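You operate a simulated robot arm through the tools that you are given. There is no shell and no other tool. Be economical: measure what you need, move in short steps, check, and stop when the job is done.

You are at the controls of a simulated robot arm. One attempt, no reset.

JOB
Put the nut from the service bench top on top of the block there. Put three of the tray blocks from the service bench top on the layout table top. Close the holder cover. Put one of the cards from the parts bench top on the long bench top. Fetch the wax jar and stand it on top of the grey block. Shut the flat drawer. The order is free. Set down upright: wax jar.
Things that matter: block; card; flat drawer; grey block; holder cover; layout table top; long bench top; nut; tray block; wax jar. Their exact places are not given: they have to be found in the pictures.

The check looks at the end state, three seconds after you hand in, the way a careful person would. Anything else that was tipped, shoved, dropped, spilled or broken makes it a failure. Lids that push on must go on centred and level and be pressed home; caps that screw on are set level and turned clockwise until they are tight.

ROBOT AND FRAMES
A 7-joint arm with a vacuum gripper on a trunk, on a base that drives. Base frame: it is fixed to the floor where the robot stands at the start and does not move with it; the origin is under the middle of the robot, x ahead of it, y to its left, z up; the surface under the hand at the start is at about z = 0.84. Lengths are in m, angles in rad, forces in N, time in s.
With the tool pointing down near the work surface it reaches from about 0.16 to 0.82 m from the robot's upright axis, wherever it stands. Its first joint turns from -2.897 to 2.897 rad. Places, roughly: block (6x6x6 cm) [0.8, -0.1, 0.9]; card [0.75, 2.5, 0.75]; flat drawer [0.2, 2.6, 0.7]; grey block (6x6x6 cm) [0.8, 2.8, 0.9]; holder cover [0.6, 2.2, 0.9]; layout table top [-1.4, 2.1, 0.8]; long bench top [0.7, -1.8, 0.9]; nut (5x4x2 cm) [0.8, 0, 0.8]; tray block (6x6x6 cm) [0.7, 0.8, 0.9]; wax jar [0.75, 3, 1]. Payload 1.88 kg.
Tool frame: the origin (TCP) lies in the middle of the cups' lips, and z points out of the cups. The gripper has 1 cup of 0.032 m across, covering 0.032 by 0.032 m (tool x, y); the bellows give 0.014 m. With the vacuum on, a cup seals on a smooth face that it is pressed against (1 to 4 N); it does not hold porous or soft things. The pull reaches 41 N.
Orientation is that of the tool frame in the base frame, as a unit quaternion [x, y, z, w]. With the cups facing straight down, the tool's x points along the base's -x, its y along +y and its z along -z.

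CONTROLS
- The arm moves only by the tool move_arm. Its argument "steps" is a list of rows, each a list of 3 entries, a list of its own where there are three numbers: the turn, a rotation vector about the base's x, y, z in rad, then the shift along the base's x, y, z in cm, then the vacuum: 1 switches it on, 0 off. In form: [[[wx, wy, wz], [dx, dy, dz], vacuum], ...]. A call has 1 to 8 rows; each row shifts and turns the commanded pose from where the row before left it. Each row takes 0.2 s and may step no farther than 0.05 m and 0.15 rad from the row before; otherwise, or with a gripper value out of range, the whole call is refused. Where a pose cannot be reached the arm comes as near as it can. A force on the tool above 40 N (or 10 N above the force at the start of the call, whichever is more), or a blocked arm, ends the call early, and 0.2 s more pass. The pull builds up within a second once a cup has sealed. Time passes only in rows, and 0.2 s behind the last, so rows that do not move give it time. The reply holds the time, the measured pose of the TCP, the force on the tool along the base axes and the pull of the vacuum, in the units named above and with some noise, with the torque about the TCP (base axes, N m) and any sound that the robot's microphone picked up.
- Cameras (640 x 400 px; columns grow to the right, rows downward): "scene" is now at [0.0178, 0.1709, 1.5627]; the picture's right is [0.10, -0.99, 0.00], its down [-0.74, -0.07, -0.67] and it looks along [0.67, 0.07, -0.74] (base axes); focal length 293 px, centre (320, 200). "wrist" rides on the gripper at [0.082, 0.014, -0.216] in the tool frame; the picture's right is [-0.17, 0.99, 0.00], its down [-0.91, -0.15, -0.37] and it looks along [-0.37, -0.06, 0.93] (tool axes); focal length 243 px, centre (320, 200).
- camera(camera): a new picture of that camera. It takes no simulated time.
- move_column(by): slides the trunk up (or, below 0, down) by that many m; the arm and the scene camera ride with it, the base frame stays. It gives what a move gives, with no picture.
- roll_base(legs): drives the robot by 1 to 6 legs, each [ahead, left, turn to the left] in m, m and rad, along the robot's own axes; the way and the turn of a leg run together, so that a leg with both is an arc; at most 1.5 m and 3.142 rad a leg. The arm and the cameras ride along, it lands a little off, and it stops where it bumps. It gives what a move gives.
- aim_head(pan, tilt): turns the head with the scene camera to pan (to the left, within 2.705 rad either way) and tilt (down, from -0.506 to 1.204), counted from straight ahead of the robot. It gives what a move gives.
- pixel_to_xyz(camera, pixels): there is no depth. For up to 12 entries [column, row, z] of the newest picture of that camera ("zoom" is the newest enlarged one), the place [x, y] in the base frame at which the ray of that pixel passes the height z, good to about 0.002 m. It takes no simulated time.
- inspect(camera, box): a new picture of the part [left, top, right, bottom] of that camera's present view, enlarged. It takes no simulated time.
- job_done(): hands the job in; it is judged then, once.

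Work in short steps. Measure before you move; look again where a grasp or a placing could have gone wrong, and mend it. You have 138 turns and 170 pictures in all, those below and enlarged ones among them. Switch the vacuum off and draw the arm clear of the work before you hand the job in, unless the task says otherwise.

The tools are called as a command line: name --argument value ..., lists and objects as JSON in quotes. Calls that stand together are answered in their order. move_arm: Moves the arm, as the interface text tells. Its arguments: {"type":"object","properties":{"steps":{"type":"array","items":{"type":"array"}}},"required":["steps"]} The other tools are called the same way: move_column (by) slides the trunk up or down; roll_base (legs) drives the base; aim_head (pan, tilt) turns the head that bears the scene camera; camera (camera) takes a picture; pixel_to_xyz (camera, pixels) gives the place at which the rays of pixels pass given heights; inspect (camera, box) takes an enlarged picture of a part of a camera's view; job_done () hands the job in.

At the start:

```text
t: 0.0
tcp_pos: [0.3782, 0.3742, 1.0811]
orientation: [0.0, 1.0, 0.0, 0.001]
ft_force: [-0.2, -1.0, -0.4]
torque: [-0.01, 0.01, -0.01]
pull: 0.0
trunk travel left (down, up): [-0.525, 0.065]
robot x, y, heading: [0.0017, -0.0004, -0.005]
head pan, tilt: [0.099, 0.84]
```

scene: 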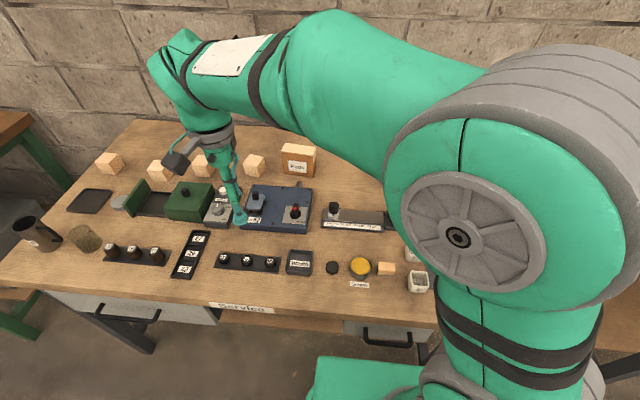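
wrist: 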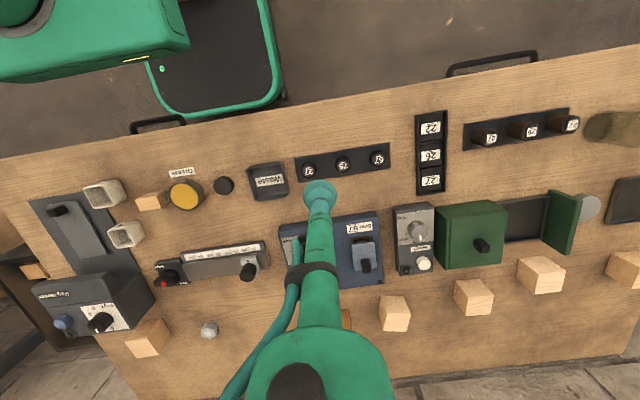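

The wrist view shows the nut near (208,330), the block near (148,338) and four or so tray blocks along the back. I measure these and take a closer look.

pixel_to_xyz --camera "wrist" --pixels '[[208, 328, 0.86], [148, 332, 0.9], [396, 305, 0.9], [473, 290, 0.9], [541, 268, 0.9], [628, 262, 0.9]]'

inspect --camera "wrist" --box '[100, 280, 260, 380]'

inspect --camera "wrist" --box '[360, 230, 640, 400]'

```text
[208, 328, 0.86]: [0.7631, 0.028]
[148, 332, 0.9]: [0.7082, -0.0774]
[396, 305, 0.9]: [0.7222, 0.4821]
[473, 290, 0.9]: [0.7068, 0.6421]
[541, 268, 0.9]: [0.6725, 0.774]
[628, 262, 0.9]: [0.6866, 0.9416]
```

```text
4.00 times, centred on (180, 330) of wrist
```

zoom: 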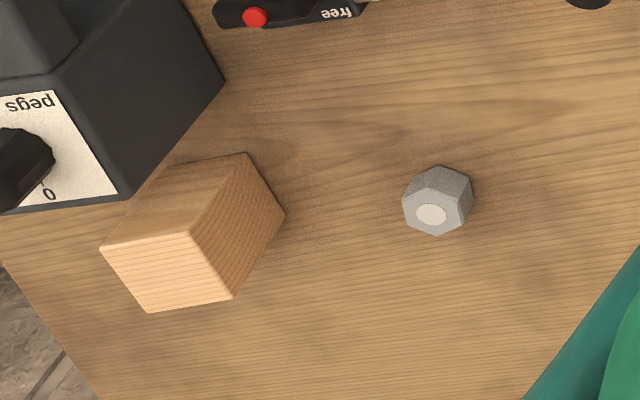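

```text
2.29 times, centred on (500, 315) of wrist
```

zoom: 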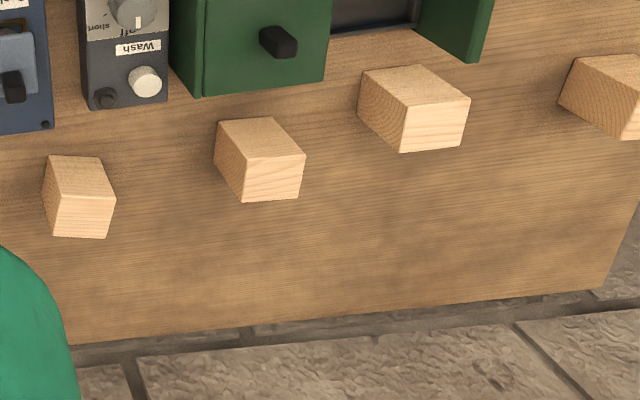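

Next the top-centre measurements: the block's top face is around (142,348), the nut's top around (208,333), and the tray-block tops come from the zoom. I also look around for the other tables.

pixel_to_xyz --camera "wrist" --pixels '[[142.5, 348, 0.9], [126, 341, 0.9], [147.5, 338.7, 0.9], [158.7, 354, 0.9], [137.5, 358, 0.9], [208.5, 333, 0.86], [160, 317, 0.84]]'

pixel_to_xyz --camera "zoom" --pixels '[[84, 217, 0.9], [53, 236, 0.9], [106, 238, 0.9], [115, 199, 0.9], [62, 196, 0.9], [272, 180, 0.9], [245, 202, 0.9], [298, 197, 0.9], [435, 122, 0.9], [401, 150, 0.9], [464, 147, 0.9], [620, 115, 0.9]]'

aim_head --pan 1.3 --tilt 0.5

camera --camera "scene"

aim_head --pan 2.4 --tilt 0.5

camera --camera "scene"

aim_head --pan -1.3 --tilt 0.5

camera --camera "scene"

```text
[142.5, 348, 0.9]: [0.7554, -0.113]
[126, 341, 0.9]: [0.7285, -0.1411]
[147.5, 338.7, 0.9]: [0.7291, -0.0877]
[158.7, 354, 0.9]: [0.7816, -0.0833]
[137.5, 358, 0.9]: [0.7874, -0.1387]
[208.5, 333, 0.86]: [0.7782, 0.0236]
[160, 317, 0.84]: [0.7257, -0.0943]
```

```text
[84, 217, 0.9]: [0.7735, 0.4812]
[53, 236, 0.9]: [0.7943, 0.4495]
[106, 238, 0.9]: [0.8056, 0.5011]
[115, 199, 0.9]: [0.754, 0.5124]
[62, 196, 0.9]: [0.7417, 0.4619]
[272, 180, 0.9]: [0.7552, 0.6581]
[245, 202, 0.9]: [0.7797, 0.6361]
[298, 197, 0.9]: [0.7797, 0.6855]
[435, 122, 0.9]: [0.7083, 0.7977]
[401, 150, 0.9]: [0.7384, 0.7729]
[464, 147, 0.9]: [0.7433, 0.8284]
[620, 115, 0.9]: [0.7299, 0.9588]
```

```text
t: 1.4
tcp_pos: [0.379, 0.3736, 1.0813]
orientation: [0.001, 1.0, -0.001, -0.001]
ft_force: [-0.1, -1.0, -0.3]
torque: [0.03, -0.01, 0.02]
pull: 0.2
trunk travel left (down, up): [-0.525, 0.065]
robot x, y, heading: [-0.0003, -0.0019, 0.002]
head pan, tilt: [1.3, 0.499]
```

```text
165 pictures are left
```

scene: 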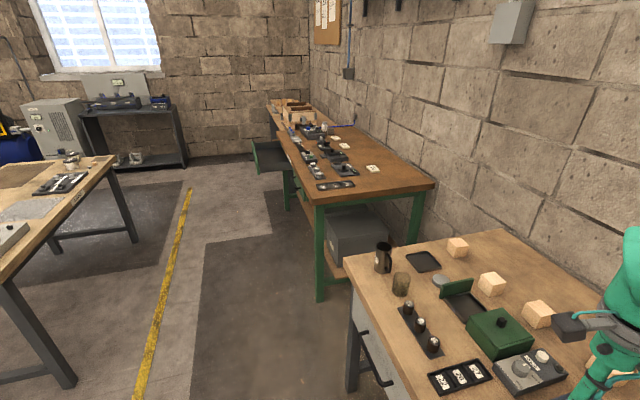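

```text
t: 2.7
tcp_pos: [0.3788, 0.3749, 1.0818]
orientation: [0.0, 1.0, 0.0, 0.0]
ft_force: [0.7, 0.0, 0.3]
torque: [0.01, -0.02, 0.01]
pull: 0.0
trunk travel left (down, up): [-0.525, 0.065]
robot x, y, heading: [-0.0, 0.0007, -0.001]
head pan, tilt: [2.4, 0.499]
```

```text
164 pictures are left
```

scene: 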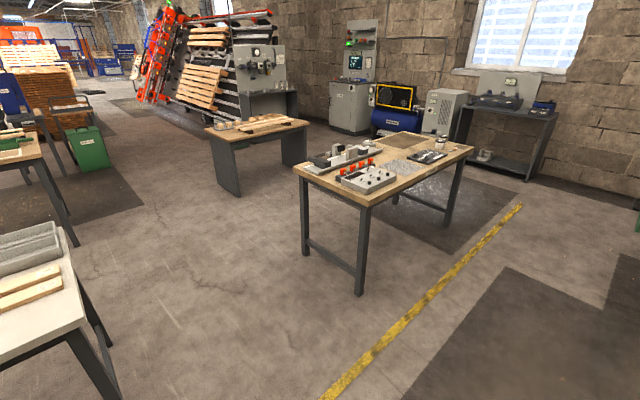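

```text
t: 5.8
tcp_pos: [0.3783, 0.3743, 1.081]
orientation: [0.0, 1.0, 0.0, 0.0]
ft_force: [0.6, 0.0, 0.0]
torque: [0.03, 0.03, -0.01]
pull: 0.0
trunk travel left (down, up): [-0.525, 0.065]
robot x, y, heading: [0.0019, 0.0002, 0.003]
head pan, tilt: [-1.3, 0.499]
```

```text
163 pictures are left
```

scene: 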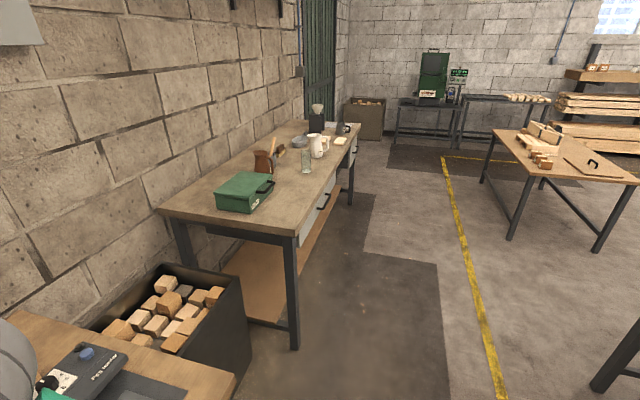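

The layout table is the wooden one at pan 2.4 and the long bench is at pan −1.3. I take the nut first: its top is at about (0.778,0.024), so I move the arm over it.

move_arm --steps '[[[0, 0, 0], [3.5, -3.3, 0], 0], [[0, 0, 0], [3.5, -3.3, 0], 0], [[0, 0, 0], [3.5, -3.3, 0], 0], [[0, 0, 0], [3.5, -3.3, 0], 0], [[0, 0, 0], [3.5, -3.3, 0], 0], [[0, 0, 0], [3.5, -3.3, 0], 0], [[0, 0, 0], [3.5, -3.3, 0], 0], [[0, 0, 0], [3.5, -3.3, 0], 0]]'

move_arm --steps '[[[0, 0, 0], [3, -2.2, -2], 0], [[0, 0, 0], [3, -2.2, -3], 0], [[0, 0, 0], [2, -2.2, -3], 0], [[0, 0, 0], [2, -2, -3], 0]]'

camera --camera "wrist"

```text
t: 7.6
tcp_pos: [0.6581, 0.1122, 1.0783]
orientation: [0.0, 1.0, 0.0, 0.0]
ft_force: [0.0, -0.2, 0.0]
torque: [0.03, -0.01, 0.01]
pull: 0.0
trunk travel left (down, up): [-0.525, 0.065]
robot x, y, heading: [-0.0004, 0.0004, 0.001]
head pan, tilt: [-1.3, 0.499]
```

```text
t: 8.6
tcp_pos: [0.7591, 0.024, 0.9715]
orientation: [0.0, 1.0, 0.0, 0.001]
ft_force: [0.3, 0.7, 0.1]
torque: [-0.02, -0.03, 0.03]
pull: 0.0
trunk travel left (down, up): [-0.525, 0.065]
robot x, y, heading: [0.0007, -0.0012, 0.001]
head pan, tilt: [-1.3, 0.499]
```

```text
162 pictures are left
```

wrist: 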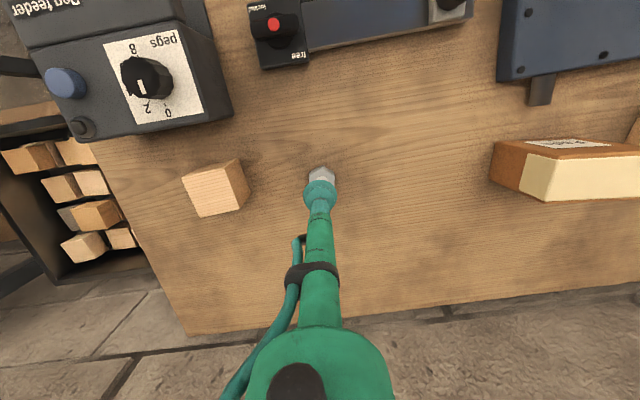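

The nut is partly hidden under the tool at (320,175) and the block is at (215,190). I zoom in to place both.

inspect --camera "wrist" --box '[170, 140, 350, 252]'

```text
3.56 times, centred on (260, 196) of wrist
```

zoom: 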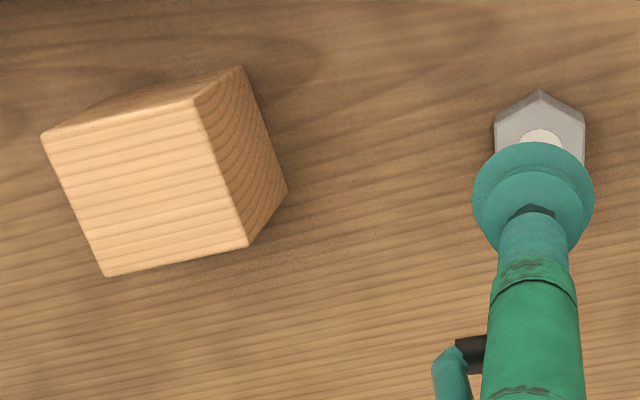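

Measuring the block's corners and the nut's hole centre in this zoom.

pixel_to_xyz --camera "zoom" --pixels '[[42, 137, 0.9], [195, 98, 0.9], [248, 247, 0.9], [103, 277, 0.9], [541, 150, 0.86], [541, 90, 0.84], [541, 105, 0.86], [495, 120, 0.86], [585, 120, 0.86], [241, 66, 0.84], [288, 188, 0.84]]'

```text
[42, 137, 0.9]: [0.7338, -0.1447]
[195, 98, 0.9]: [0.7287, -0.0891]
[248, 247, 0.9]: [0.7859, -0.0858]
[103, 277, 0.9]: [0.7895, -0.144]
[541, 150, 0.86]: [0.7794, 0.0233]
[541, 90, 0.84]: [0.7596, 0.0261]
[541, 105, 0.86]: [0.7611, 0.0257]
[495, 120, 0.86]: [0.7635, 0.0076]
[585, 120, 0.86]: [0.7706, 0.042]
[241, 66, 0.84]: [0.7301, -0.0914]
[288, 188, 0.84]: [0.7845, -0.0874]
```

Block centre is (0.759,−0.116) with its top at 0.90, and the nut centre is (0.779,0.024). I go down onto the nut with the vacuum on.

move_arm --steps '[[[0, 0, 0], [2, 0, -4], 1], [[0, 0, 0], [0, 0, -4], 1], [[0, 0, 0], [0, 0, -2], 1], [[0, 0, 0], [0, 0, -0.6], 1], [[0, 0, 0], [0, 0, -0.5], 1], [[0, 0, 0], [0, 0, 0], 1], [[0, 0, 0], [0, 0, 0], 1]]'

```text
t: 10.2
tcp_pos: [0.7773, 0.0249, 0.8616]
orientation: [0.0, 1.0, 0.0, 0.0]
ft_force: [0.4, -0.2, -0.5]
torque: [0.01, 0.0, 0.02]
pull: 40.6
trunk travel left (down, up): [-0.525, 0.065]
robot x, y, heading: [0.0005, -0.0004, -0.004]
head pan, tilt: [-1.3, 0.499]
```

It sealed (pull 40.6). I lift and move over the block centre.

move_arm --steps '[[[0, 0, 0], [0, 0, 4], 1], [[0, 0, 0], [0, 0, 5], 1], [[0, 0, 0], [0, 0, 2], 1], [[0, 0, 0], [-0.5, -5, 0], 1], [[0, 0, 0], [-0.5, -5, 0], 1], [[0, 0, 0], [-0.8, -4, 0], 1], [[0, 0, 0], [0, 0, 0], 1]]'

inspect --camera "wrist" --box '[220, 120, 420, 245]'

```text
refused: row 4 steps farther than a row can; nothing moved
```

```text
3.20 times, centred on (320, 182) of wrist
```

zoom: 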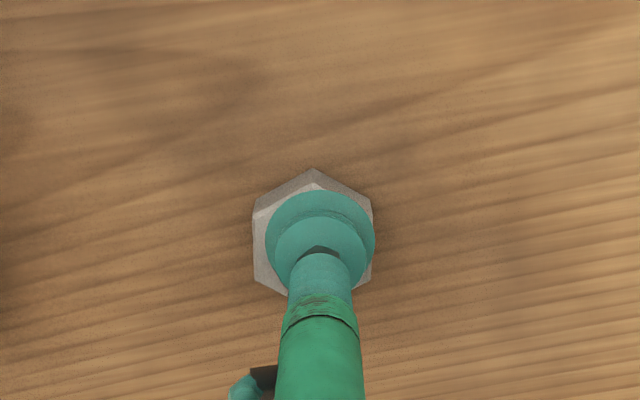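

A row was a touch too long; I repeat it with shorter steps.

move_arm --steps '[[[0, 0, 0], [0, 0, 4], 1], [[0, 0, 0], [0, 0, 5], 1], [[0, 0, 0], [0, 0, 2], 1], [[0, 0, 0], [-0.6, -4.6, 0], 1], [[0, 0, 0], [-0.6, -4.6, 0], 1], [[0, 0, 0], [-0.8, -4.7, 0], 1], [[0, 0, 0], [0, 0, 0], 1]]'

inspect --camera "wrist" --box '[220, 120, 420, 245]'

```text
t: 11.8
tcp_pos: [0.7585, -0.1174, 0.9712]
orientation: [0.0, 1.0, 0.0, 0.0]
ft_force: [-0.1, -0.3, -0.8]
torque: [0.02, -0.02, 0.03]
pull: 40.2
trunk travel left (down, up): [-0.525, 0.065]
robot x, y, heading: [0.002, -0.0023, 0.0]
head pan, tilt: [-1.3, 0.499]
```

```text
3.20 times, centred on (320, 182) of wrist
```

zoom: 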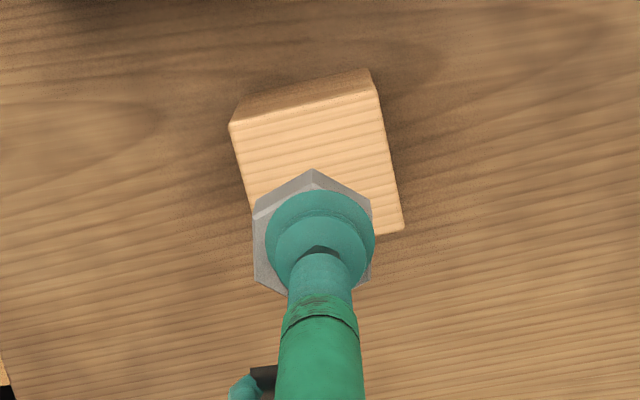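

The nut hangs over the block as planned. I lower about 5 cm, release and lift.

move_arm --steps '[[[0, 0, 0], [0, 0.3, -3], 1], [[0, 0, 0], [0, 0, -1.5], 1], [[0, 0, 0], [0, 0, -0.6], 1], [[0, 0, 0], [0, 0, 0], 1]]'

```text
t: 12.8
tcp_pos: [0.7584, -0.1108, 0.9207]
orientation: [0.0, 1.0, 0.0, 0.001]
ft_force: [-0.1, -0.7, -1.2]
torque: [-0.02, 0.01, 0.03]
pull: 40.8
trunk travel left (down, up): [-0.525, 0.065]
robot x, y, heading: [0.0041, -0.0001, 0.002]
head pan, tilt: [-1.3, 0.499]
```

The force hardly shows contact, so I nudge down until it does.

move_arm --steps '[[[0, 0, 0], [0, -0.2, -0.3], 1], [[0, 0, 0], [0, 0, 0], 1]]'

```text
t: 13.4
tcp_pos: [0.7586, -0.1139, 0.9179]
orientation: [0.0, 1.0, 0.0, 0.001]
ft_force: [1.0, 1.2, 3.9]
torque: [-0.02, -0.02, -0.01]
pull: 40.7
trunk travel left (down, up): [-0.525, 0.065]
robot x, y, heading: [-0.0002, 0.0013, 0.002]
head pan, tilt: [-1.3, 0.499]
```

Contact now (3.9 N up). I release, rise, and look.

move_arm --steps '[[[0, 0, 0], [0, 0, 0], 0], [[0, 0, 0], [0, 0, 0], 0], [[0, 0, 0], [0, 0, 0], 0], [[0, 0, 0], [0, 0, 1], 0], [[0, 0, 0], [0, 0, 4], 0], [[0, 0, 0], [0, 0, 4], 0], [[0, 0, 0], [-3, 0, 3], 0]]'

inspect --camera "wrist" --box '[220, 140, 420, 265]'

```text
t: 15.0
tcp_pos: [0.728, -0.1129, 1.035]
orientation: [-0.001, 1.0, -0.001, -0.001]
ft_force: [0.9, -0.3, 0.1]
torque: [-0.02, 0.03, 0.01]
pull: 0.0
trunk travel left (down, up): [-0.525, 0.065]
robot x, y, heading: [-0.0001, 0.0038, -0.002]
head pan, tilt: [-1.3, 0.499]
```

```text
3.20 times, centred on (320, 202) of wrist
```

zoom: 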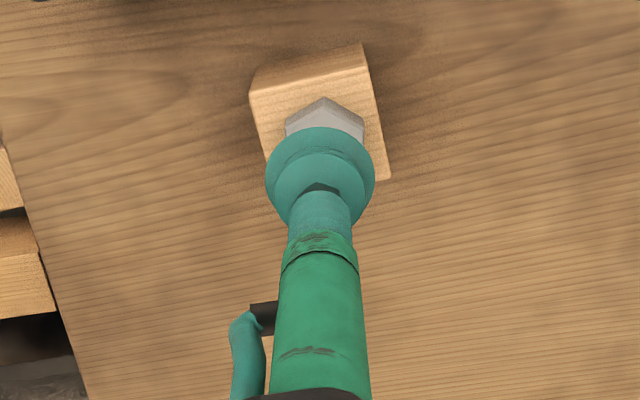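

The nut sits well on the block. I retract, drive left 0.6 m towards the tray blocks, and look at the layout table for its extents.

move_arm --steps '[[[0, 0, 0], [-3, 2, 3], 0], [[0, 0, 0], [-4, 2, 2], 0], [[0, 0, 0], [-4, 2, 0], 0], [[0, 0, 0], [-4, 2, 0], 0], [[0, 0, 0], [-4, 2, 0], 0], [[0, 0, 0], [-4, 2, 0], 0], [[0, 0, 0], [-4, 2, 0], 0]]'

roll_base --legs '[[0, 0.62, 0]]'

aim_head --pan 2.3 --tilt 0.6

camera --camera "scene"

camera --camera "wrist"

```text
t: 16.6
tcp_pos: [0.4569, 0.0266, 1.0855]
orientation: [0.0, 1.0, 0.0, 0.0]
ft_force: [-0.2, -0.1, -0.3]
torque: [-0.02, 0.08, 0.04]
pull: 0.0
trunk travel left (down, up): [-0.525, 0.065]
robot x, y, heading: [-0.003, -0.0013, -0.004]
head pan, tilt: [-1.3, 0.499]
```

```text
t: 20.1
tcp_pos: [0.4597, 0.6505, 1.0864]
orientation: [0.002, 1.0, 0.0, 0.001]
ft_force: [0.1, -0.3, 0.1]
torque: [0.02, 0.01, 0.02]
pull: 0.1
trunk travel left (down, up): [-0.525, 0.065]
robot x, y, heading: [0.0017, 0.6267, -0.005]
head pan, tilt: [-1.3, 0.499]
```

```text
t: 23.1
tcp_pos: [0.4598, 0.6501, 1.0864]
orientation: [0.002, 1.0, -0.001, 0.0]
ft_force: [-0.4, 1.1, 0.5]
torque: [0.0, -0.02, 0.01]
pull: 0.1
trunk travel left (down, up): [-0.525, 0.065]
robot x, y, heading: [0.0025, 0.6297, -0.003]
head pan, tilt: [2.3, 0.6]
```

```text
157 pictures are left
```

scene: 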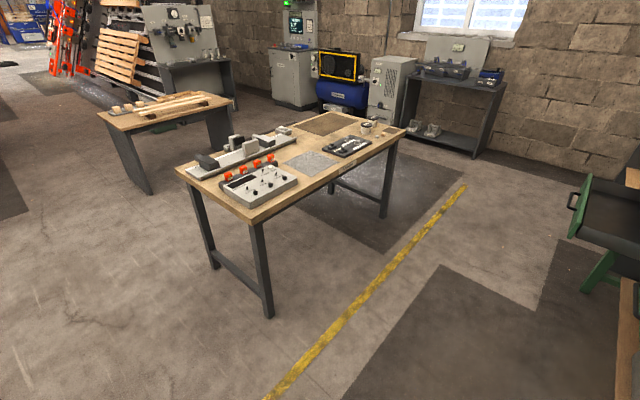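

```text
156 pictures are left
```

wrist: 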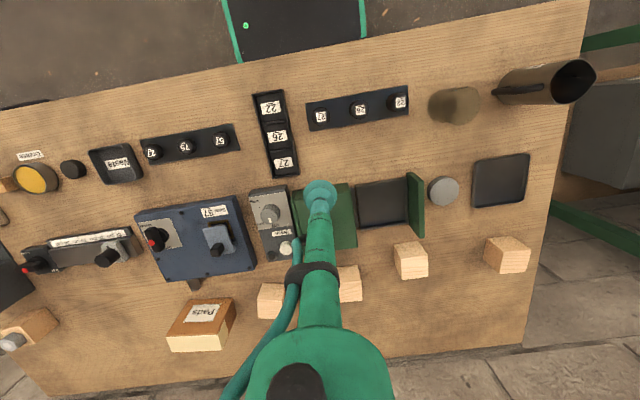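

Measuring the layout table corners and zooming in on its free space and on the tray blocks.

pixel_to_xyz --camera "scene" --pixels '[[256, 222, 0.8], [407, 130, 0.8], [178, 172, 0.8], [330, 113, 0.8], [270, 318, 0], [215, 268, 0], [383, 217, 0], [312, 162, 0.8], [575, 215, 0.7], [640, 250, 0.7]]'

inspect --camera "scene" --box '[160, 90, 430, 258]'

inspect --camera "wrist" --box '[220, 210, 540, 400]'

```text
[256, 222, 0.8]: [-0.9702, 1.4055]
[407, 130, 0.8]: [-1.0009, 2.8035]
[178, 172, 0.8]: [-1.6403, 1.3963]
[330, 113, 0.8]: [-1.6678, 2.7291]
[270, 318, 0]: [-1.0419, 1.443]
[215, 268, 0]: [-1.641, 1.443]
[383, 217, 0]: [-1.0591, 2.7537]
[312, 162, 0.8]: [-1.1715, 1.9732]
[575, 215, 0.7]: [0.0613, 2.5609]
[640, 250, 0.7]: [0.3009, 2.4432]
```

```text
2.37 times, centred on (295, 174) of scene
```

zoom: 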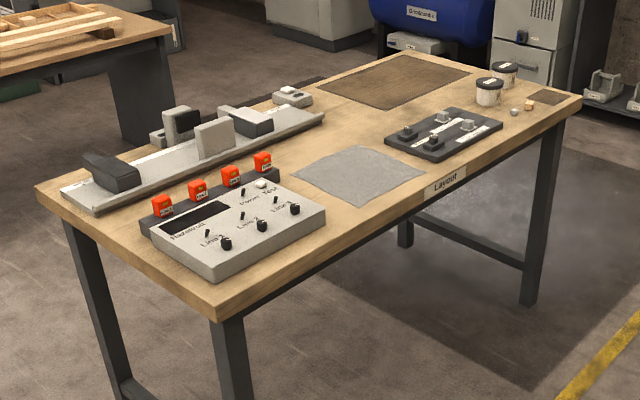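

```text
2.00 times, centred on (380, 305) of wrist
```

zoom: 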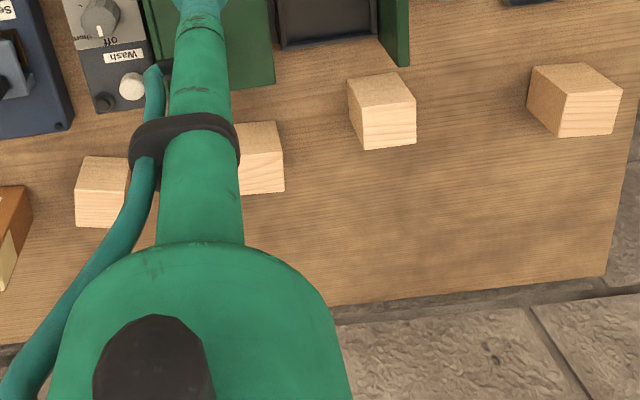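

The layout table spans x −0.97…−1.65, y 1.40…2.80. I measure the free wood between cloth and mat, and the tray-block top centres.

pixel_to_xyz --camera "scene" --pixels '[[286.6, 146.6, 0.8], [303.4, 144.5, 0.8], [324.5, 143.6, 0.8], [341.4, 135.2, 0.8], [283.6, 159.2, 0.8], [306, 151.2, 0.8], [339.3, 163.9, 0.8], [319.5, 177.4, 0.8], [322.4, 148.7, 0.8], [352.8, 134.8, 0.8], [294.6, 125.5, 0.8], [328.8, 135.6, 0.8]]'

pixel_to_xyz --camera "zoom" --pixels '[[362, 112, 0.9], [415, 103, 0.9], [416, 143, 0.9], [365, 150, 0.9], [284, 155, 0.9], [284, 192, 0.9], [77, 187, 0.9], [80, 225, 0.9], [565, 92, 0.9], [622, 90, 0.9], [612, 135, 0.9], [560, 138, 0.9]]'

```text
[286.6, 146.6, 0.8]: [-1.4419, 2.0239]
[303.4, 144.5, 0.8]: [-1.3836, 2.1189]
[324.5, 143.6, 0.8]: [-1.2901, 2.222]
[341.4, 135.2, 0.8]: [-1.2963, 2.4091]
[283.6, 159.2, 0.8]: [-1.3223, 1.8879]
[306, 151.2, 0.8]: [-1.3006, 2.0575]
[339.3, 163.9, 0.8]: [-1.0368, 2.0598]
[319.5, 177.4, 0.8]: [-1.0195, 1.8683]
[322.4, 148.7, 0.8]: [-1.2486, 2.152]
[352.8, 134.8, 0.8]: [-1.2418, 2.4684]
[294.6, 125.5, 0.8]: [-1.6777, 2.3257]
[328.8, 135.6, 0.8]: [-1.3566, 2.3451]
```

```text
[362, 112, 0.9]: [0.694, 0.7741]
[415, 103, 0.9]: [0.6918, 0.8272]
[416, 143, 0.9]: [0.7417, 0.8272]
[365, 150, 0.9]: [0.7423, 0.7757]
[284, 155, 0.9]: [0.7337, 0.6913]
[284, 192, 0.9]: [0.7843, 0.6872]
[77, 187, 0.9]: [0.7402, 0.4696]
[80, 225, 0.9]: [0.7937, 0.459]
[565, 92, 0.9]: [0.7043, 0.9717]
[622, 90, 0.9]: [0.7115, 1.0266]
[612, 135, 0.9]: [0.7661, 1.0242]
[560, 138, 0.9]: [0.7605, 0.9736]
```

Tray block 3 is centred at about (0.7175,0.801). I move over it and descend partway.

move_arm --steps '[[[0, 0, 0], [4.3, 2.5, 0], 0], [[0, 0, 0], [4.3, 2.5, 0], 0], [[0, 0, 0], [4.3, 2.5, 0], 0], [[0, 0, 0], [4.3, 2.5, 0], 0], [[0, 0, 0], [4.3, 2.5, 0], 0], [[0, 0, 0], [4.3, 2.6, 0], 0], [[0, 0, 0], [0, 0, -5], 0], [[0, 0, 0], [0, 0, -5], 0]]'

camera --camera "wrist"

```text
refused: row 6 steps farther than a row can; nothing moved
```

```text
153 pictures are left
```

wrist: 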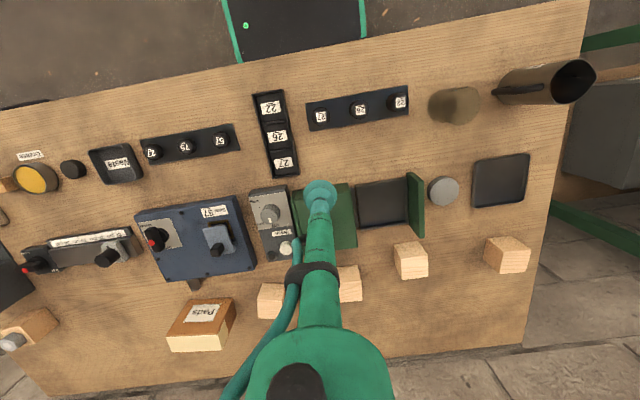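

Shortening the last row.

move_arm --steps '[[[0, 0, 0], [4.2, 2.5, 0], 0], [[0, 0, 0], [4.3, 2.5, 0], 0], [[0, 0, 0], [4.3, 2.5, 0], 0], [[0, 0, 0], [4.3, 2.5, 0], 0], [[0, 0, 0], [4.3, 2.5, 0], 0], [[0, 0, 0], [4.3, 2.5, 0], 0], [[0, 0, 0], [0, 0, -5], 0], [[0, 0, 0], [0, 0, -5], 0]]'

inspect --camera "wrist" --box '[220, 120, 420, 245]'

```text
t: 24.9
tcp_pos: [0.7192, 0.8003, 0.9867]
orientation: [0.002, 1.0, 0.0, 0.0]
ft_force: [0.2, 0.5, 0.5]
torque: [-0.02, 0.02, -0.01]
pull: 0.0
trunk travel left (down, up): [-0.525, 0.065]
robot x, y, heading: [-0.0014, 0.6246, 0.0]
head pan, tilt: [2.3, 0.6]
```

```text
3.20 times, centred on (320, 182) of wrist
```

zoom: 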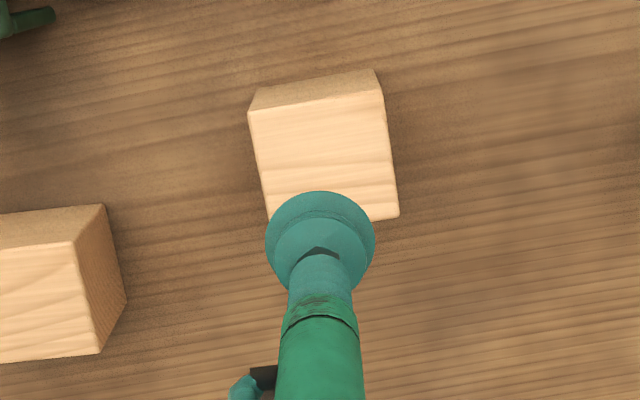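

Checking the block's corners once more at close range.

pixel_to_xyz --camera "zoom" --pixels '[[248, 110, 0.895], [382, 88, 0.895], [398, 216, 0.895], [258, 88, 0.84], [375, 70, 0.84]]'

```text
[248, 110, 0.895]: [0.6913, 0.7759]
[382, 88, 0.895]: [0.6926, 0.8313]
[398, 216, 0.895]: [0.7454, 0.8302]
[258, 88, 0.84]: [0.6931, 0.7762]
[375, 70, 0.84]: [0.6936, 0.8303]
```

Centred. I descend with the vacuum on.

move_arm --steps '[[[0, 0, 0], [0, 0.3, -4], 1], [[0, 0, 0], [0, 0, -4], 1], [[0, 0, 0], [0, 0, -1], 1], [[0, 0, 0], [0, 0, -0.4], 1], [[0, 0, 0], [0, 0, 0], 1], [[0, 0, 0], [0, 0, 0], 1]]'

```text
t: 26.3
tcp_pos: [0.7187, 0.804, 0.893]
orientation: [0.001, 1.0, 0.0, 0.002]
ft_force: [1.4, -1.5, 9.7]
torque: [-0.04, 0.06, -0.07]
pull: 40.7
trunk travel left (down, up): [-0.525, 0.065]
robot x, y, heading: [0.0009, 0.624, -0.0]
head pan, tilt: [2.3, 0.6]
```

Sealed. I lift it, retract, and drive to the layout table: back, turn half round, then sideways.

move_arm --steps '[[[0, 0, 0], [0, 0, 5], 1], [[0, 0, 0], [0, 0, 5], 1], [[0, 0, 0], [0, 0, 5], 1], [[0, 0, 0], [0, 0, 5], 1], [[0, 0, 0], [-4, -2.5, 2], 1], [[0, 0, 0], [-4, -2.5, 0], 1], [[0, 0, 0], [-4, -2.5, 0], 1], [[0, 0, 0], [-4, -2.5, 0], 1]]'

move_arm --steps '[[[0, 0, 0], [-4, -2.5, 0], 1], [[0, 0, 0], [-4, -2.5, 0], 1], [[0, 0, 0], [-4, -2.5, 0], 1]]'

roll_base --legs '[[-0.42, 0, 0], [0, 0, 3.14], [0, -0.8, 0], [0, -0.77, 0]]'

aim_head --pan 0.2 --tilt 0.8

camera --camera "scene"

camera --camera "wrist"

```text
refused: row 5 steps farther than a row can; nothing moved
```

```text
t: 27.1
tcp_pos: [0.5959, 0.7298, 0.8915]
orientation: [0.002, 1.0, 0.0, -0.002]
ft_force: [-0.6, -0.3, -1.1]
torque: [-0.04, -0.02, 0.01]
pull: 0.1
trunk travel left (down, up): [-0.525, 0.065]
robot x, y, heading: [0.0041, 0.6256, -0.001]
head pan, tilt: [2.3, 0.6]
```

```text
t: 44.8
tcp_pos: [-0.9784, 2.1335, 0.8941]
orientation: [1.0, -0.019, 0.0, -0.001]
ft_force: [0.0, 0.3, -0.4]
torque: [0.03, 0.0, -0.03]
pull: 0.2
trunk travel left (down, up): [-0.525, 0.065]
robot x, y, heading: [-0.3777, 2.2138, 3.104]
head pan, tilt: [2.3, 0.6]
```

```text
t: 46.8
tcp_pos: [-0.979, 2.1338, 0.8943]
orientation: [1.0, -0.019, -0.001, 0.0]
ft_force: [0.3, -0.3, -0.8]
torque: [-0.03, 0.01, -0.01]
pull: 0.2
trunk travel left (down, up): [-0.525, 0.065]
robot x, y, heading: [-0.3776, 2.217, 3.105]
head pan, tilt: [0.201, 0.799]
```

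```text
151 pictures are left
```

scene: 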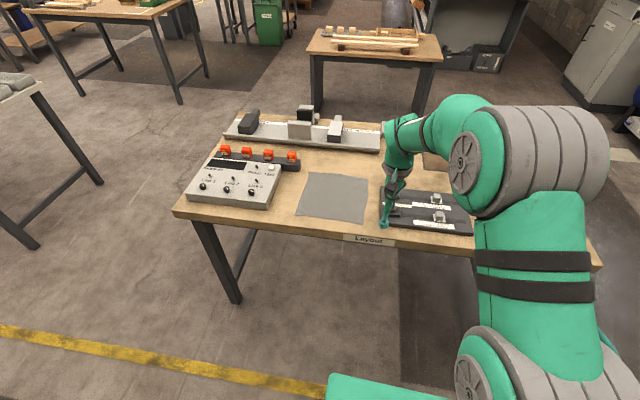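

```text
150 pictures are left
```

wrist: 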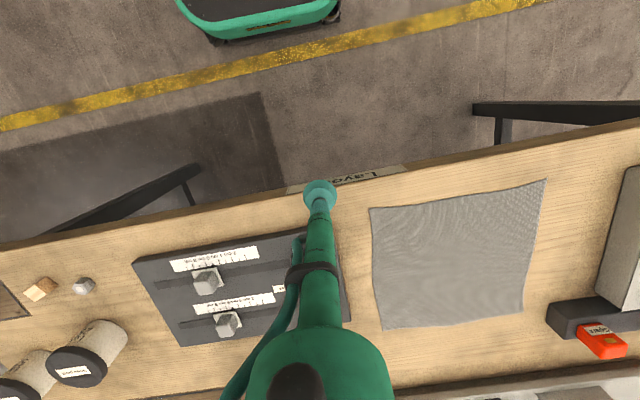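

The first row list was refused, so the follow-on move dragged the block along the bench and lost it. I raise the arm and look back at the service bench before anything else.

move_arm --steps '[[[0, 0, 0], [0, 0, 5], 0], [[0, 0, 0], [0, 0, 5], 0], [[0, 0, 0], [0, 0, 5], 0], [[0, 0, 0], [3, 0, 3], 0], [[0, 0, 0], [4, 0, 0], 0], [[0, 0, 0], [4, 0, 0], 0]]'

aim_head --pan 2.15 --tilt 0.55

camera --camera "scene"

```text
t: 48.2
tcp_pos: [-0.8683, 2.1332, 1.0756]
orientation: [1.0, -0.019, 0.001, 0.0]
ft_force: [-0.2, 0.1, 0.4]
torque: [0.02, 0.0, 0.01]
pull: 0.1
trunk travel left (down, up): [-0.525, 0.065]
robot x, y, heading: [-0.3784, 2.2192, 3.101]
head pan, tilt: [0.201, 0.799]
```

```text
t: 50.1
tcp_pos: [-0.8682, 2.1329, 1.074]
orientation: [1.0, -0.019, -0.001, 0.0]
ft_force: [0.3, -0.1, -1.3]
torque: [-0.01, 0.0, -0.02]
pull: 0.1
trunk travel left (down, up): [-0.525, 0.065]
robot x, y, heading: [-0.3789, 2.2169, 3.099]
head pan, tilt: [2.15, 0.55]
```

```text
149 pictures are left
```

scene: 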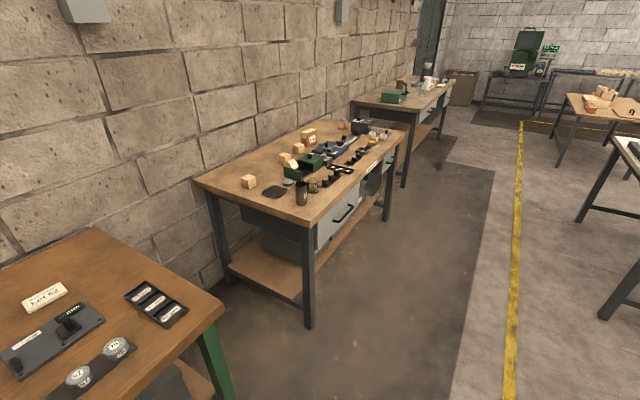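

inspect --camera "scene" --box '[220, 110, 420, 235]'

```text
3.20 times, centred on (320, 172) of scene
```

zoom: 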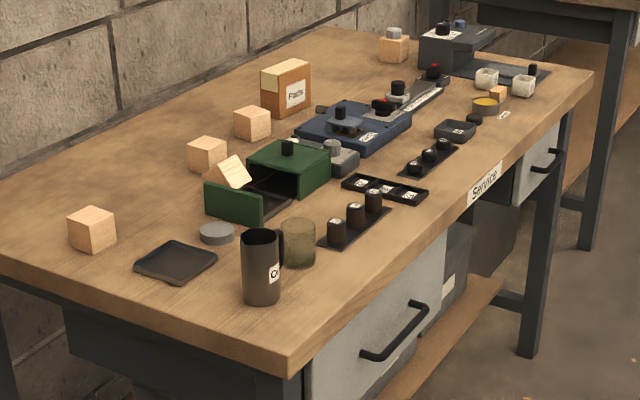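

Block 3 now lies tilted in the green holder's tray, and nothing else seems disturbed. I drive back to stand at about (0,0.75), but stop short of the bench first.

roll_base --legs '[[0, 0.75, 0], [0, 0.71, 0], [0, 0, -3.1], [0.4, 0, 0]]'

camera --camera "wrist"

aim_head --pan 0.25 --tilt 0.85

camera --camera "scene"

```text
t: 66.9
tcp_pos: [0.4459, 0.8989, 1.0748]
orientation: [-0.029, 1.0, 0.0, 0.001]
ft_force: [0.0, 0.2, 0.2]
torque: [0.0, -0.01, 0.04]
pull: 0.0
trunk travel left (down, up): [-0.525, 0.065]
robot x, y, heading: [-0.0304, 0.7669, 0.056]
head pan, tilt: [2.15, 0.55]
```

```text
147 pictures are left
```

wrist: 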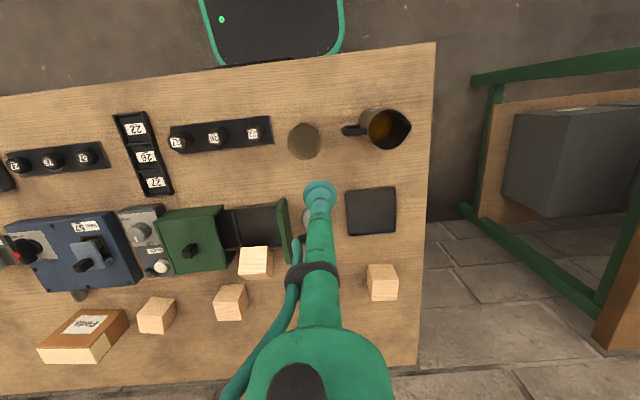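

```text
t: 68.8
tcp_pos: [0.4472, 0.8992, 1.0758]
orientation: [-0.028, 1.0, 0.0, 0.001]
ft_force: [0.9, -0.3, 0.8]
torque: [-0.02, 0.0, 0.01]
pull: 0.1
trunk travel left (down, up): [-0.525, 0.065]
robot x, y, heading: [-0.0352, 0.7713, 0.052]
head pan, tilt: [0.25, 0.85]
```

```text
146 pictures are left
```

scene: 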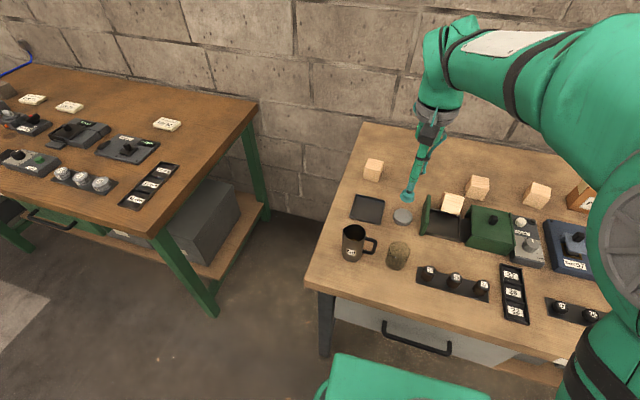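

The tilted block is at wrist (256,262) and scene (452,204). I zoom in from both views.

inspect --camera "wrist" --box '[190, 190, 318, 270]'

inspect --camera "scene" --box '[404, 170, 516, 240]'

```text
5.00 times, centred on (254, 230) of wrist
```

zoom: 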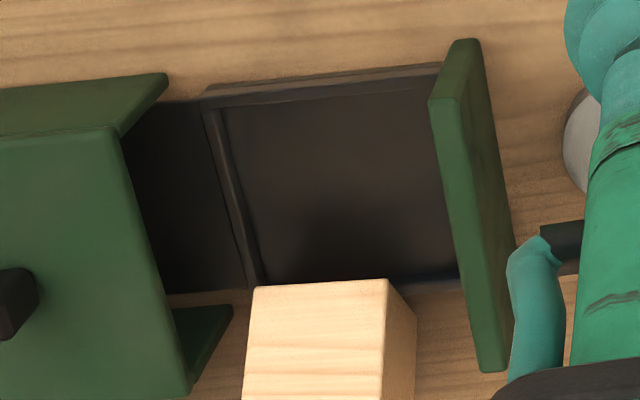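

```text
5.71 times, centred on (460, 205) of scene
```

zoom: 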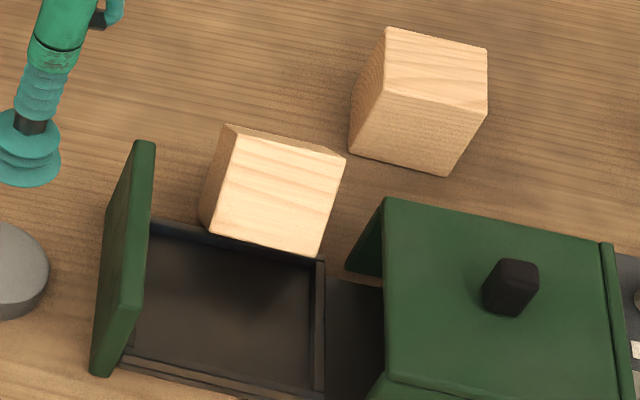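

I need the whole block in one view.

inspect --camera "wrist" --box '[208, 230, 304, 290]'

pixel_to_xyz --camera "scene" --pixels '[[420.2, 209, 0.84], [445.5, 198, 0.9], [464, 198, 0.9], [459.7, 214.6, 0.87], [440.8, 210.6, 0.87]]'

```text
6.67 times, centred on (256, 260) of wrist
```

zoom: 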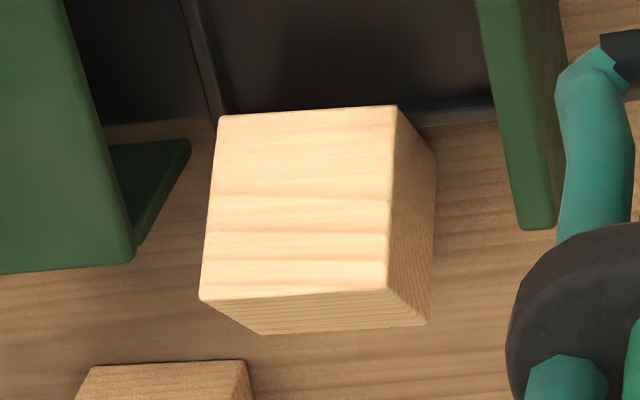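

```text
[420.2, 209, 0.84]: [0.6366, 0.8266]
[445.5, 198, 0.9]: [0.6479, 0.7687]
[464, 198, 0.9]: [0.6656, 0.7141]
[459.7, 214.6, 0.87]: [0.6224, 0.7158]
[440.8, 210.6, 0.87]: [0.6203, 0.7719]
```

The block leans about 50° on the drawer's back rim, its original top facing the robot. I zoom more in the scene view to triangulate its face corners.

inspect --camera "scene" --box '[428, 182, 476, 212]'

pixel_to_xyz --camera "wrist" --pixels '[[241, 247.3, 0.84], [241, 247.3, 0.94], [267.3, 245.8, 0.84], [267.3, 245.8, 0.94], [266.2, 273.5, 0.84], [266.2, 273.5, 0.94], [238, 274.6, 0.84], [238, 274.6, 0.94], [271.8, 278.8, 0.84], [271.8, 278.8, 0.94], [247.3, 280.3, 0.84], [247.3, 280.3, 0.94]]'

```text
13.33 times, centred on (452, 197) of scene
```

zoom: 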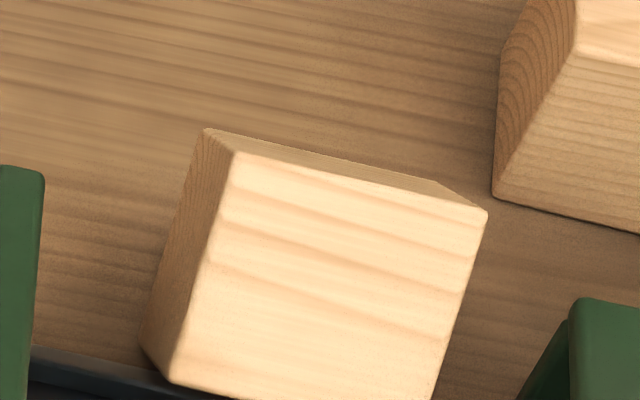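

```text
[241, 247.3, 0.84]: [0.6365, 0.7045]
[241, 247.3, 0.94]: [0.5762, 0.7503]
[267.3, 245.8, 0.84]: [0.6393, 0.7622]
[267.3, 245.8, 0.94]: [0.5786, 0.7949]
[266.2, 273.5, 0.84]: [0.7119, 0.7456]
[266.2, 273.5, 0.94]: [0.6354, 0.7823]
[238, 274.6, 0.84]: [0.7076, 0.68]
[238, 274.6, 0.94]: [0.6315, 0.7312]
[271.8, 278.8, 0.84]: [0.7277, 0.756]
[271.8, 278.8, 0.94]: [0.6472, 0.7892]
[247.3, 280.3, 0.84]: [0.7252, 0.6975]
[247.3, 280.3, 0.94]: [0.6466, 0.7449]
```

Now the matching scene rays.

pixel_to_xyz --camera "scene" --pixels '[[459.65, 214.6, 0.84], [459.65, 214.6, 0.94], [441.1, 210.5, 0.84], [441.1, 210.5, 0.94], [445.7, 193.5, 0.84], [445.7, 193.5, 0.94], [464.5, 197.9, 0.84], [464.5, 197.9, 0.94], [443.5, 191.75, 0.84], [443.5, 191.75, 0.94], [460.85, 195.8, 0.84], [460.85, 195.8, 0.94]]'

```text
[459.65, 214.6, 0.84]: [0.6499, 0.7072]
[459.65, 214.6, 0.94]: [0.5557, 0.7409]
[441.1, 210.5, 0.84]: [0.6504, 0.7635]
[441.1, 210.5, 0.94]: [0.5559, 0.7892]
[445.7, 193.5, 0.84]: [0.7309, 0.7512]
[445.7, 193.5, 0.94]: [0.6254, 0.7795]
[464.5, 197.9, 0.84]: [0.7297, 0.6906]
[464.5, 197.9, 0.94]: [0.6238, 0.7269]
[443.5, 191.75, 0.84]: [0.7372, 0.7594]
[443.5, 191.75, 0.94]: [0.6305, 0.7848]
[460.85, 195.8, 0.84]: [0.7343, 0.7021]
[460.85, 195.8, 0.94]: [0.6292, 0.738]
```

Triangulation puts the block at about 45° on its edge, with its face centre at (0.636,0.746,0.893) and its pivot edge at (0.652, z 0.837). That is near balance, so a light push towards +x will set it back upright on the bench. I move the tool to its robot side.

move_arm --steps '[[[0, 0, 0], [3.2, -3.7, 0], 0], [[0, 0, 0], [3.2, -3.7, 0], 0], [[0, 0, 0], [3.2, -3.7, 0], 0], [[0, 0, 0], [3.2, -3.9, 0], 0], [[0, 0, 0], [0, -0.5, -4.9], 0], [[0, 0, 0], [0, 0, -5], 0], [[0, 0, 0], [0, 0, -4], 0]]'

camera --camera "wrist"

```text
refused: row 4 steps farther than a row can; nothing moved
```

```text
141 pictures are left
```

wrist: 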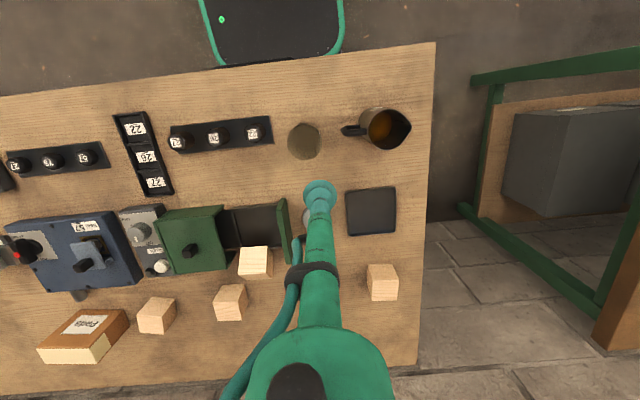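

The row was 5.04 cm, so I use smaller steps throughout from now on.

move_arm --steps '[[[0, 0, 0], [2.8, -3.1, 0], 0], [[0, 0, 0], [2.8, -3.1, 0], 0], [[0, 0, 0], [2.8, -3.1, 0], 0], [[0, 0, 0], [2.8, -3.1, 0], 0], [[0, 0, 0], [2.6, -3.1, 0], 0], [[0, 0, 0], [0, 0, -5], 0], [[0, 0, 0], [0, 0, -5], 0], [[0, 0, 0], [0, 0, -4], 0]]'

camera --camera "wrist"

```text
t: 70.6
tcp_pos: [0.5844, 0.7443, 0.9387]
orientation: [-0.028, 1.0, 0.0, 0.001]
ft_force: [0.6, -0.5, 0.1]
torque: [-0.02, -0.03, 0.0]
pull: 0.1
trunk travel left (down, up): [-0.525, 0.065]
robot x, y, heading: [-0.0334, 0.7701, 0.051]
head pan, tilt: [0.25, 0.85]
```

```text
140 pictures are left
```

wrist: 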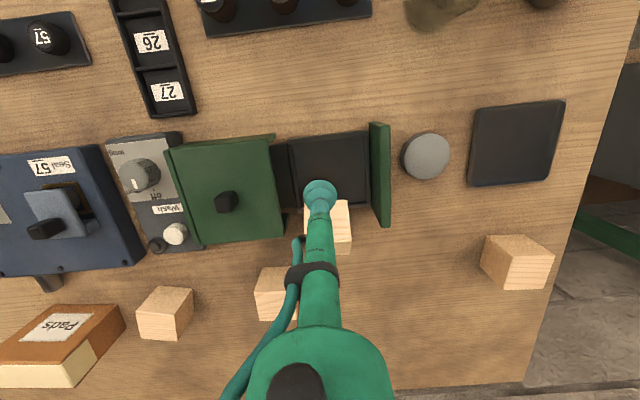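

Clear on both sides. I lower beside the block and push +x in small steps.

move_arm --steps '[[[0, 0, 0], [0, 0, -4.6], 0], [[0, 0, 0], [1.5, 0, 0], 0], [[0, 0, 0], [1, 0, 0], 0], [[0, 0, 0], [1, 0, 0], 0], [[0, 0, 0], [1, 0, 0], 0], [[0, 0, 0], [1, 0, 0], 0]]'

inspect --camera "scene" --box '[404, 170, 516, 240]'

```text
t: 72.0
tcp_pos: [0.6391, 0.7429, 0.8893]
orientation: [-0.028, 1.0, 0.0, 0.001]
ft_force: [0.8, -0.8, 1.8]
torque: [0.0, 0.0, 0.03]
pull: 0.1
trunk travel left (down, up): [-0.525, 0.065]
robot x, y, heading: [-0.0333, 0.7712, 0.063]
head pan, tilt: [0.25, 0.85]
```

```text
5.71 times, centred on (460, 205) of scene
```

zoom: 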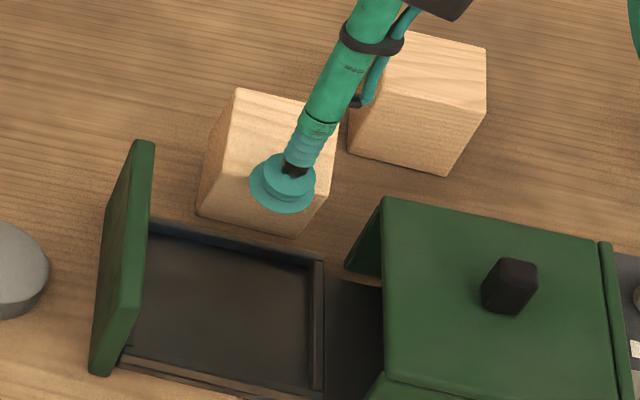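

The block is upright again and the drawer looks undisturbed. I rise and measure it for the grasp.

move_arm --steps '[[[0, 0, 0], [-1, 0, 3], 0], [[0, 0, 0], [0, 0, 4], 0], [[0, 0, 0], [0, 0, 3], 0]]'

inspect --camera "wrist" --box '[220, 150, 420, 275]'

inspect --camera "scene" --box '[404, 170, 516, 240]'

```text
t: 72.8
tcp_pos: [0.632, 0.7425, 0.9904]
orientation: [-0.028, 1.0, 0.0, 0.0]
ft_force: [-0.5, -0.4, 0.0]
torque: [0.01, -0.01, 0.0]
pull: 0.0
trunk travel left (down, up): [-0.525, 0.065]
robot x, y, heading: [-0.036, 0.771, 0.054]
head pan, tilt: [0.25, 0.85]
```

```text
3.20 times, centred on (320, 212) of wrist
```

zoom: 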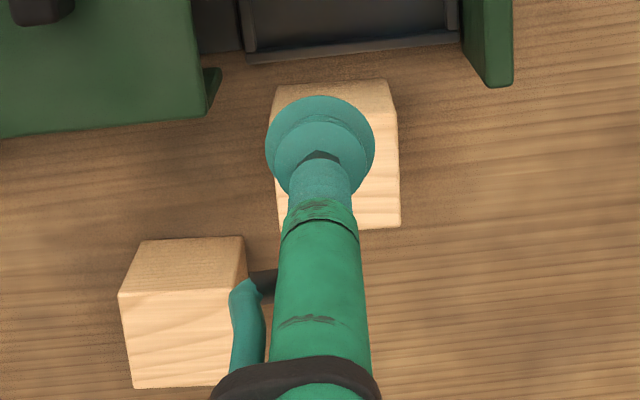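

```text
5.71 times, centred on (460, 205) of scene
```

zoom: 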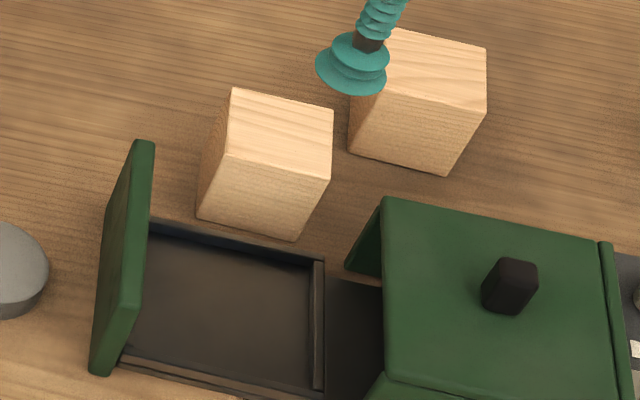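

The block stands clean. I measure its top.

pixel_to_xyz --camera "zoom" --pixels '[[238, 88, 0.895], [335, 108, 0.895], [330, 180, 0.895], [225, 153, 0.895]]'

pixel_to_xyz --camera "wrist" --pixels '[[344, 220, 0.895], [344.7, 184, 0.895], [341.6, 174.5, 0.84]]'

```text
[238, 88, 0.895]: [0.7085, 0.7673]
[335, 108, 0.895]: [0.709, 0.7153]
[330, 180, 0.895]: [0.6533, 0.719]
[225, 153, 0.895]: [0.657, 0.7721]
```

```text
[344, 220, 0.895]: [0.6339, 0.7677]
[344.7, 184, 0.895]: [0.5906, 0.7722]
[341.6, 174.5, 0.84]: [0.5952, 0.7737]
```

Block centre is (0.682,0.743). I grasp it again and only confirm the seal in this call.

move_arm --steps '[[[0, 0, 0], [4.8, 0.1, 0], 0], [[0, 0, 0], [0, 0, -4], 1], [[0, 0, 0], [0, 0, -4], 1], [[0, 0, 0], [0, 0, -1.2], 1], [[0, 0, 0], [0, 0, -0.3], 1], [[0, 0, 0], [0, 0, 0], 1], [[0, 0, 0], [0, 0, 0], 1]]'

```text
t: 74.4
tcp_pos: [0.6779, 0.7435, 0.895]
orientation: [-0.028, 1.0, 0.0, 0.001]
ft_force: [0.5, -2.8, 6.4]
torque: [0.02, -0.04, -0.04]
pull: 40.8
trunk travel left (down, up): [-0.525, 0.065]
robot x, y, heading: [-0.0341, 0.7693, 0.055]
head pan, tilt: [0.25, 0.85]
```

Sealed (40.8). I lift straight up 20 cm and check.

move_arm --steps '[[[0, 0, 0], [0, 0, 2], 1], [[0, 0, 0], [0, 0, 4.5], 1], [[0, 0, 0], [0, 0, 4.5], 1], [[0, 0, 0], [0, 0, 4.5], 1], [[0, 0, 0], [0, 0, 4.5], 1], [[0, 0, 0], [-4, 0, 0], 1], [[0, 0, 0], [-4, 0, 0], 1], [[0, 0, 0], [-4, 0, 0], 1]]'

```text
t: 76.2
tcp_pos: [0.5589, 0.7428, 1.0932]
orientation: [-0.028, 1.0, 0.0, 0.0]
ft_force: [0.1, -0.2, -0.5]
torque: [0.03, 0.01, -0.01]
pull: 41.2
trunk travel left (down, up): [-0.525, 0.065]
robot x, y, heading: [-0.0356, 0.7662, 0.057]
head pan, tilt: [0.25, 0.85]
```

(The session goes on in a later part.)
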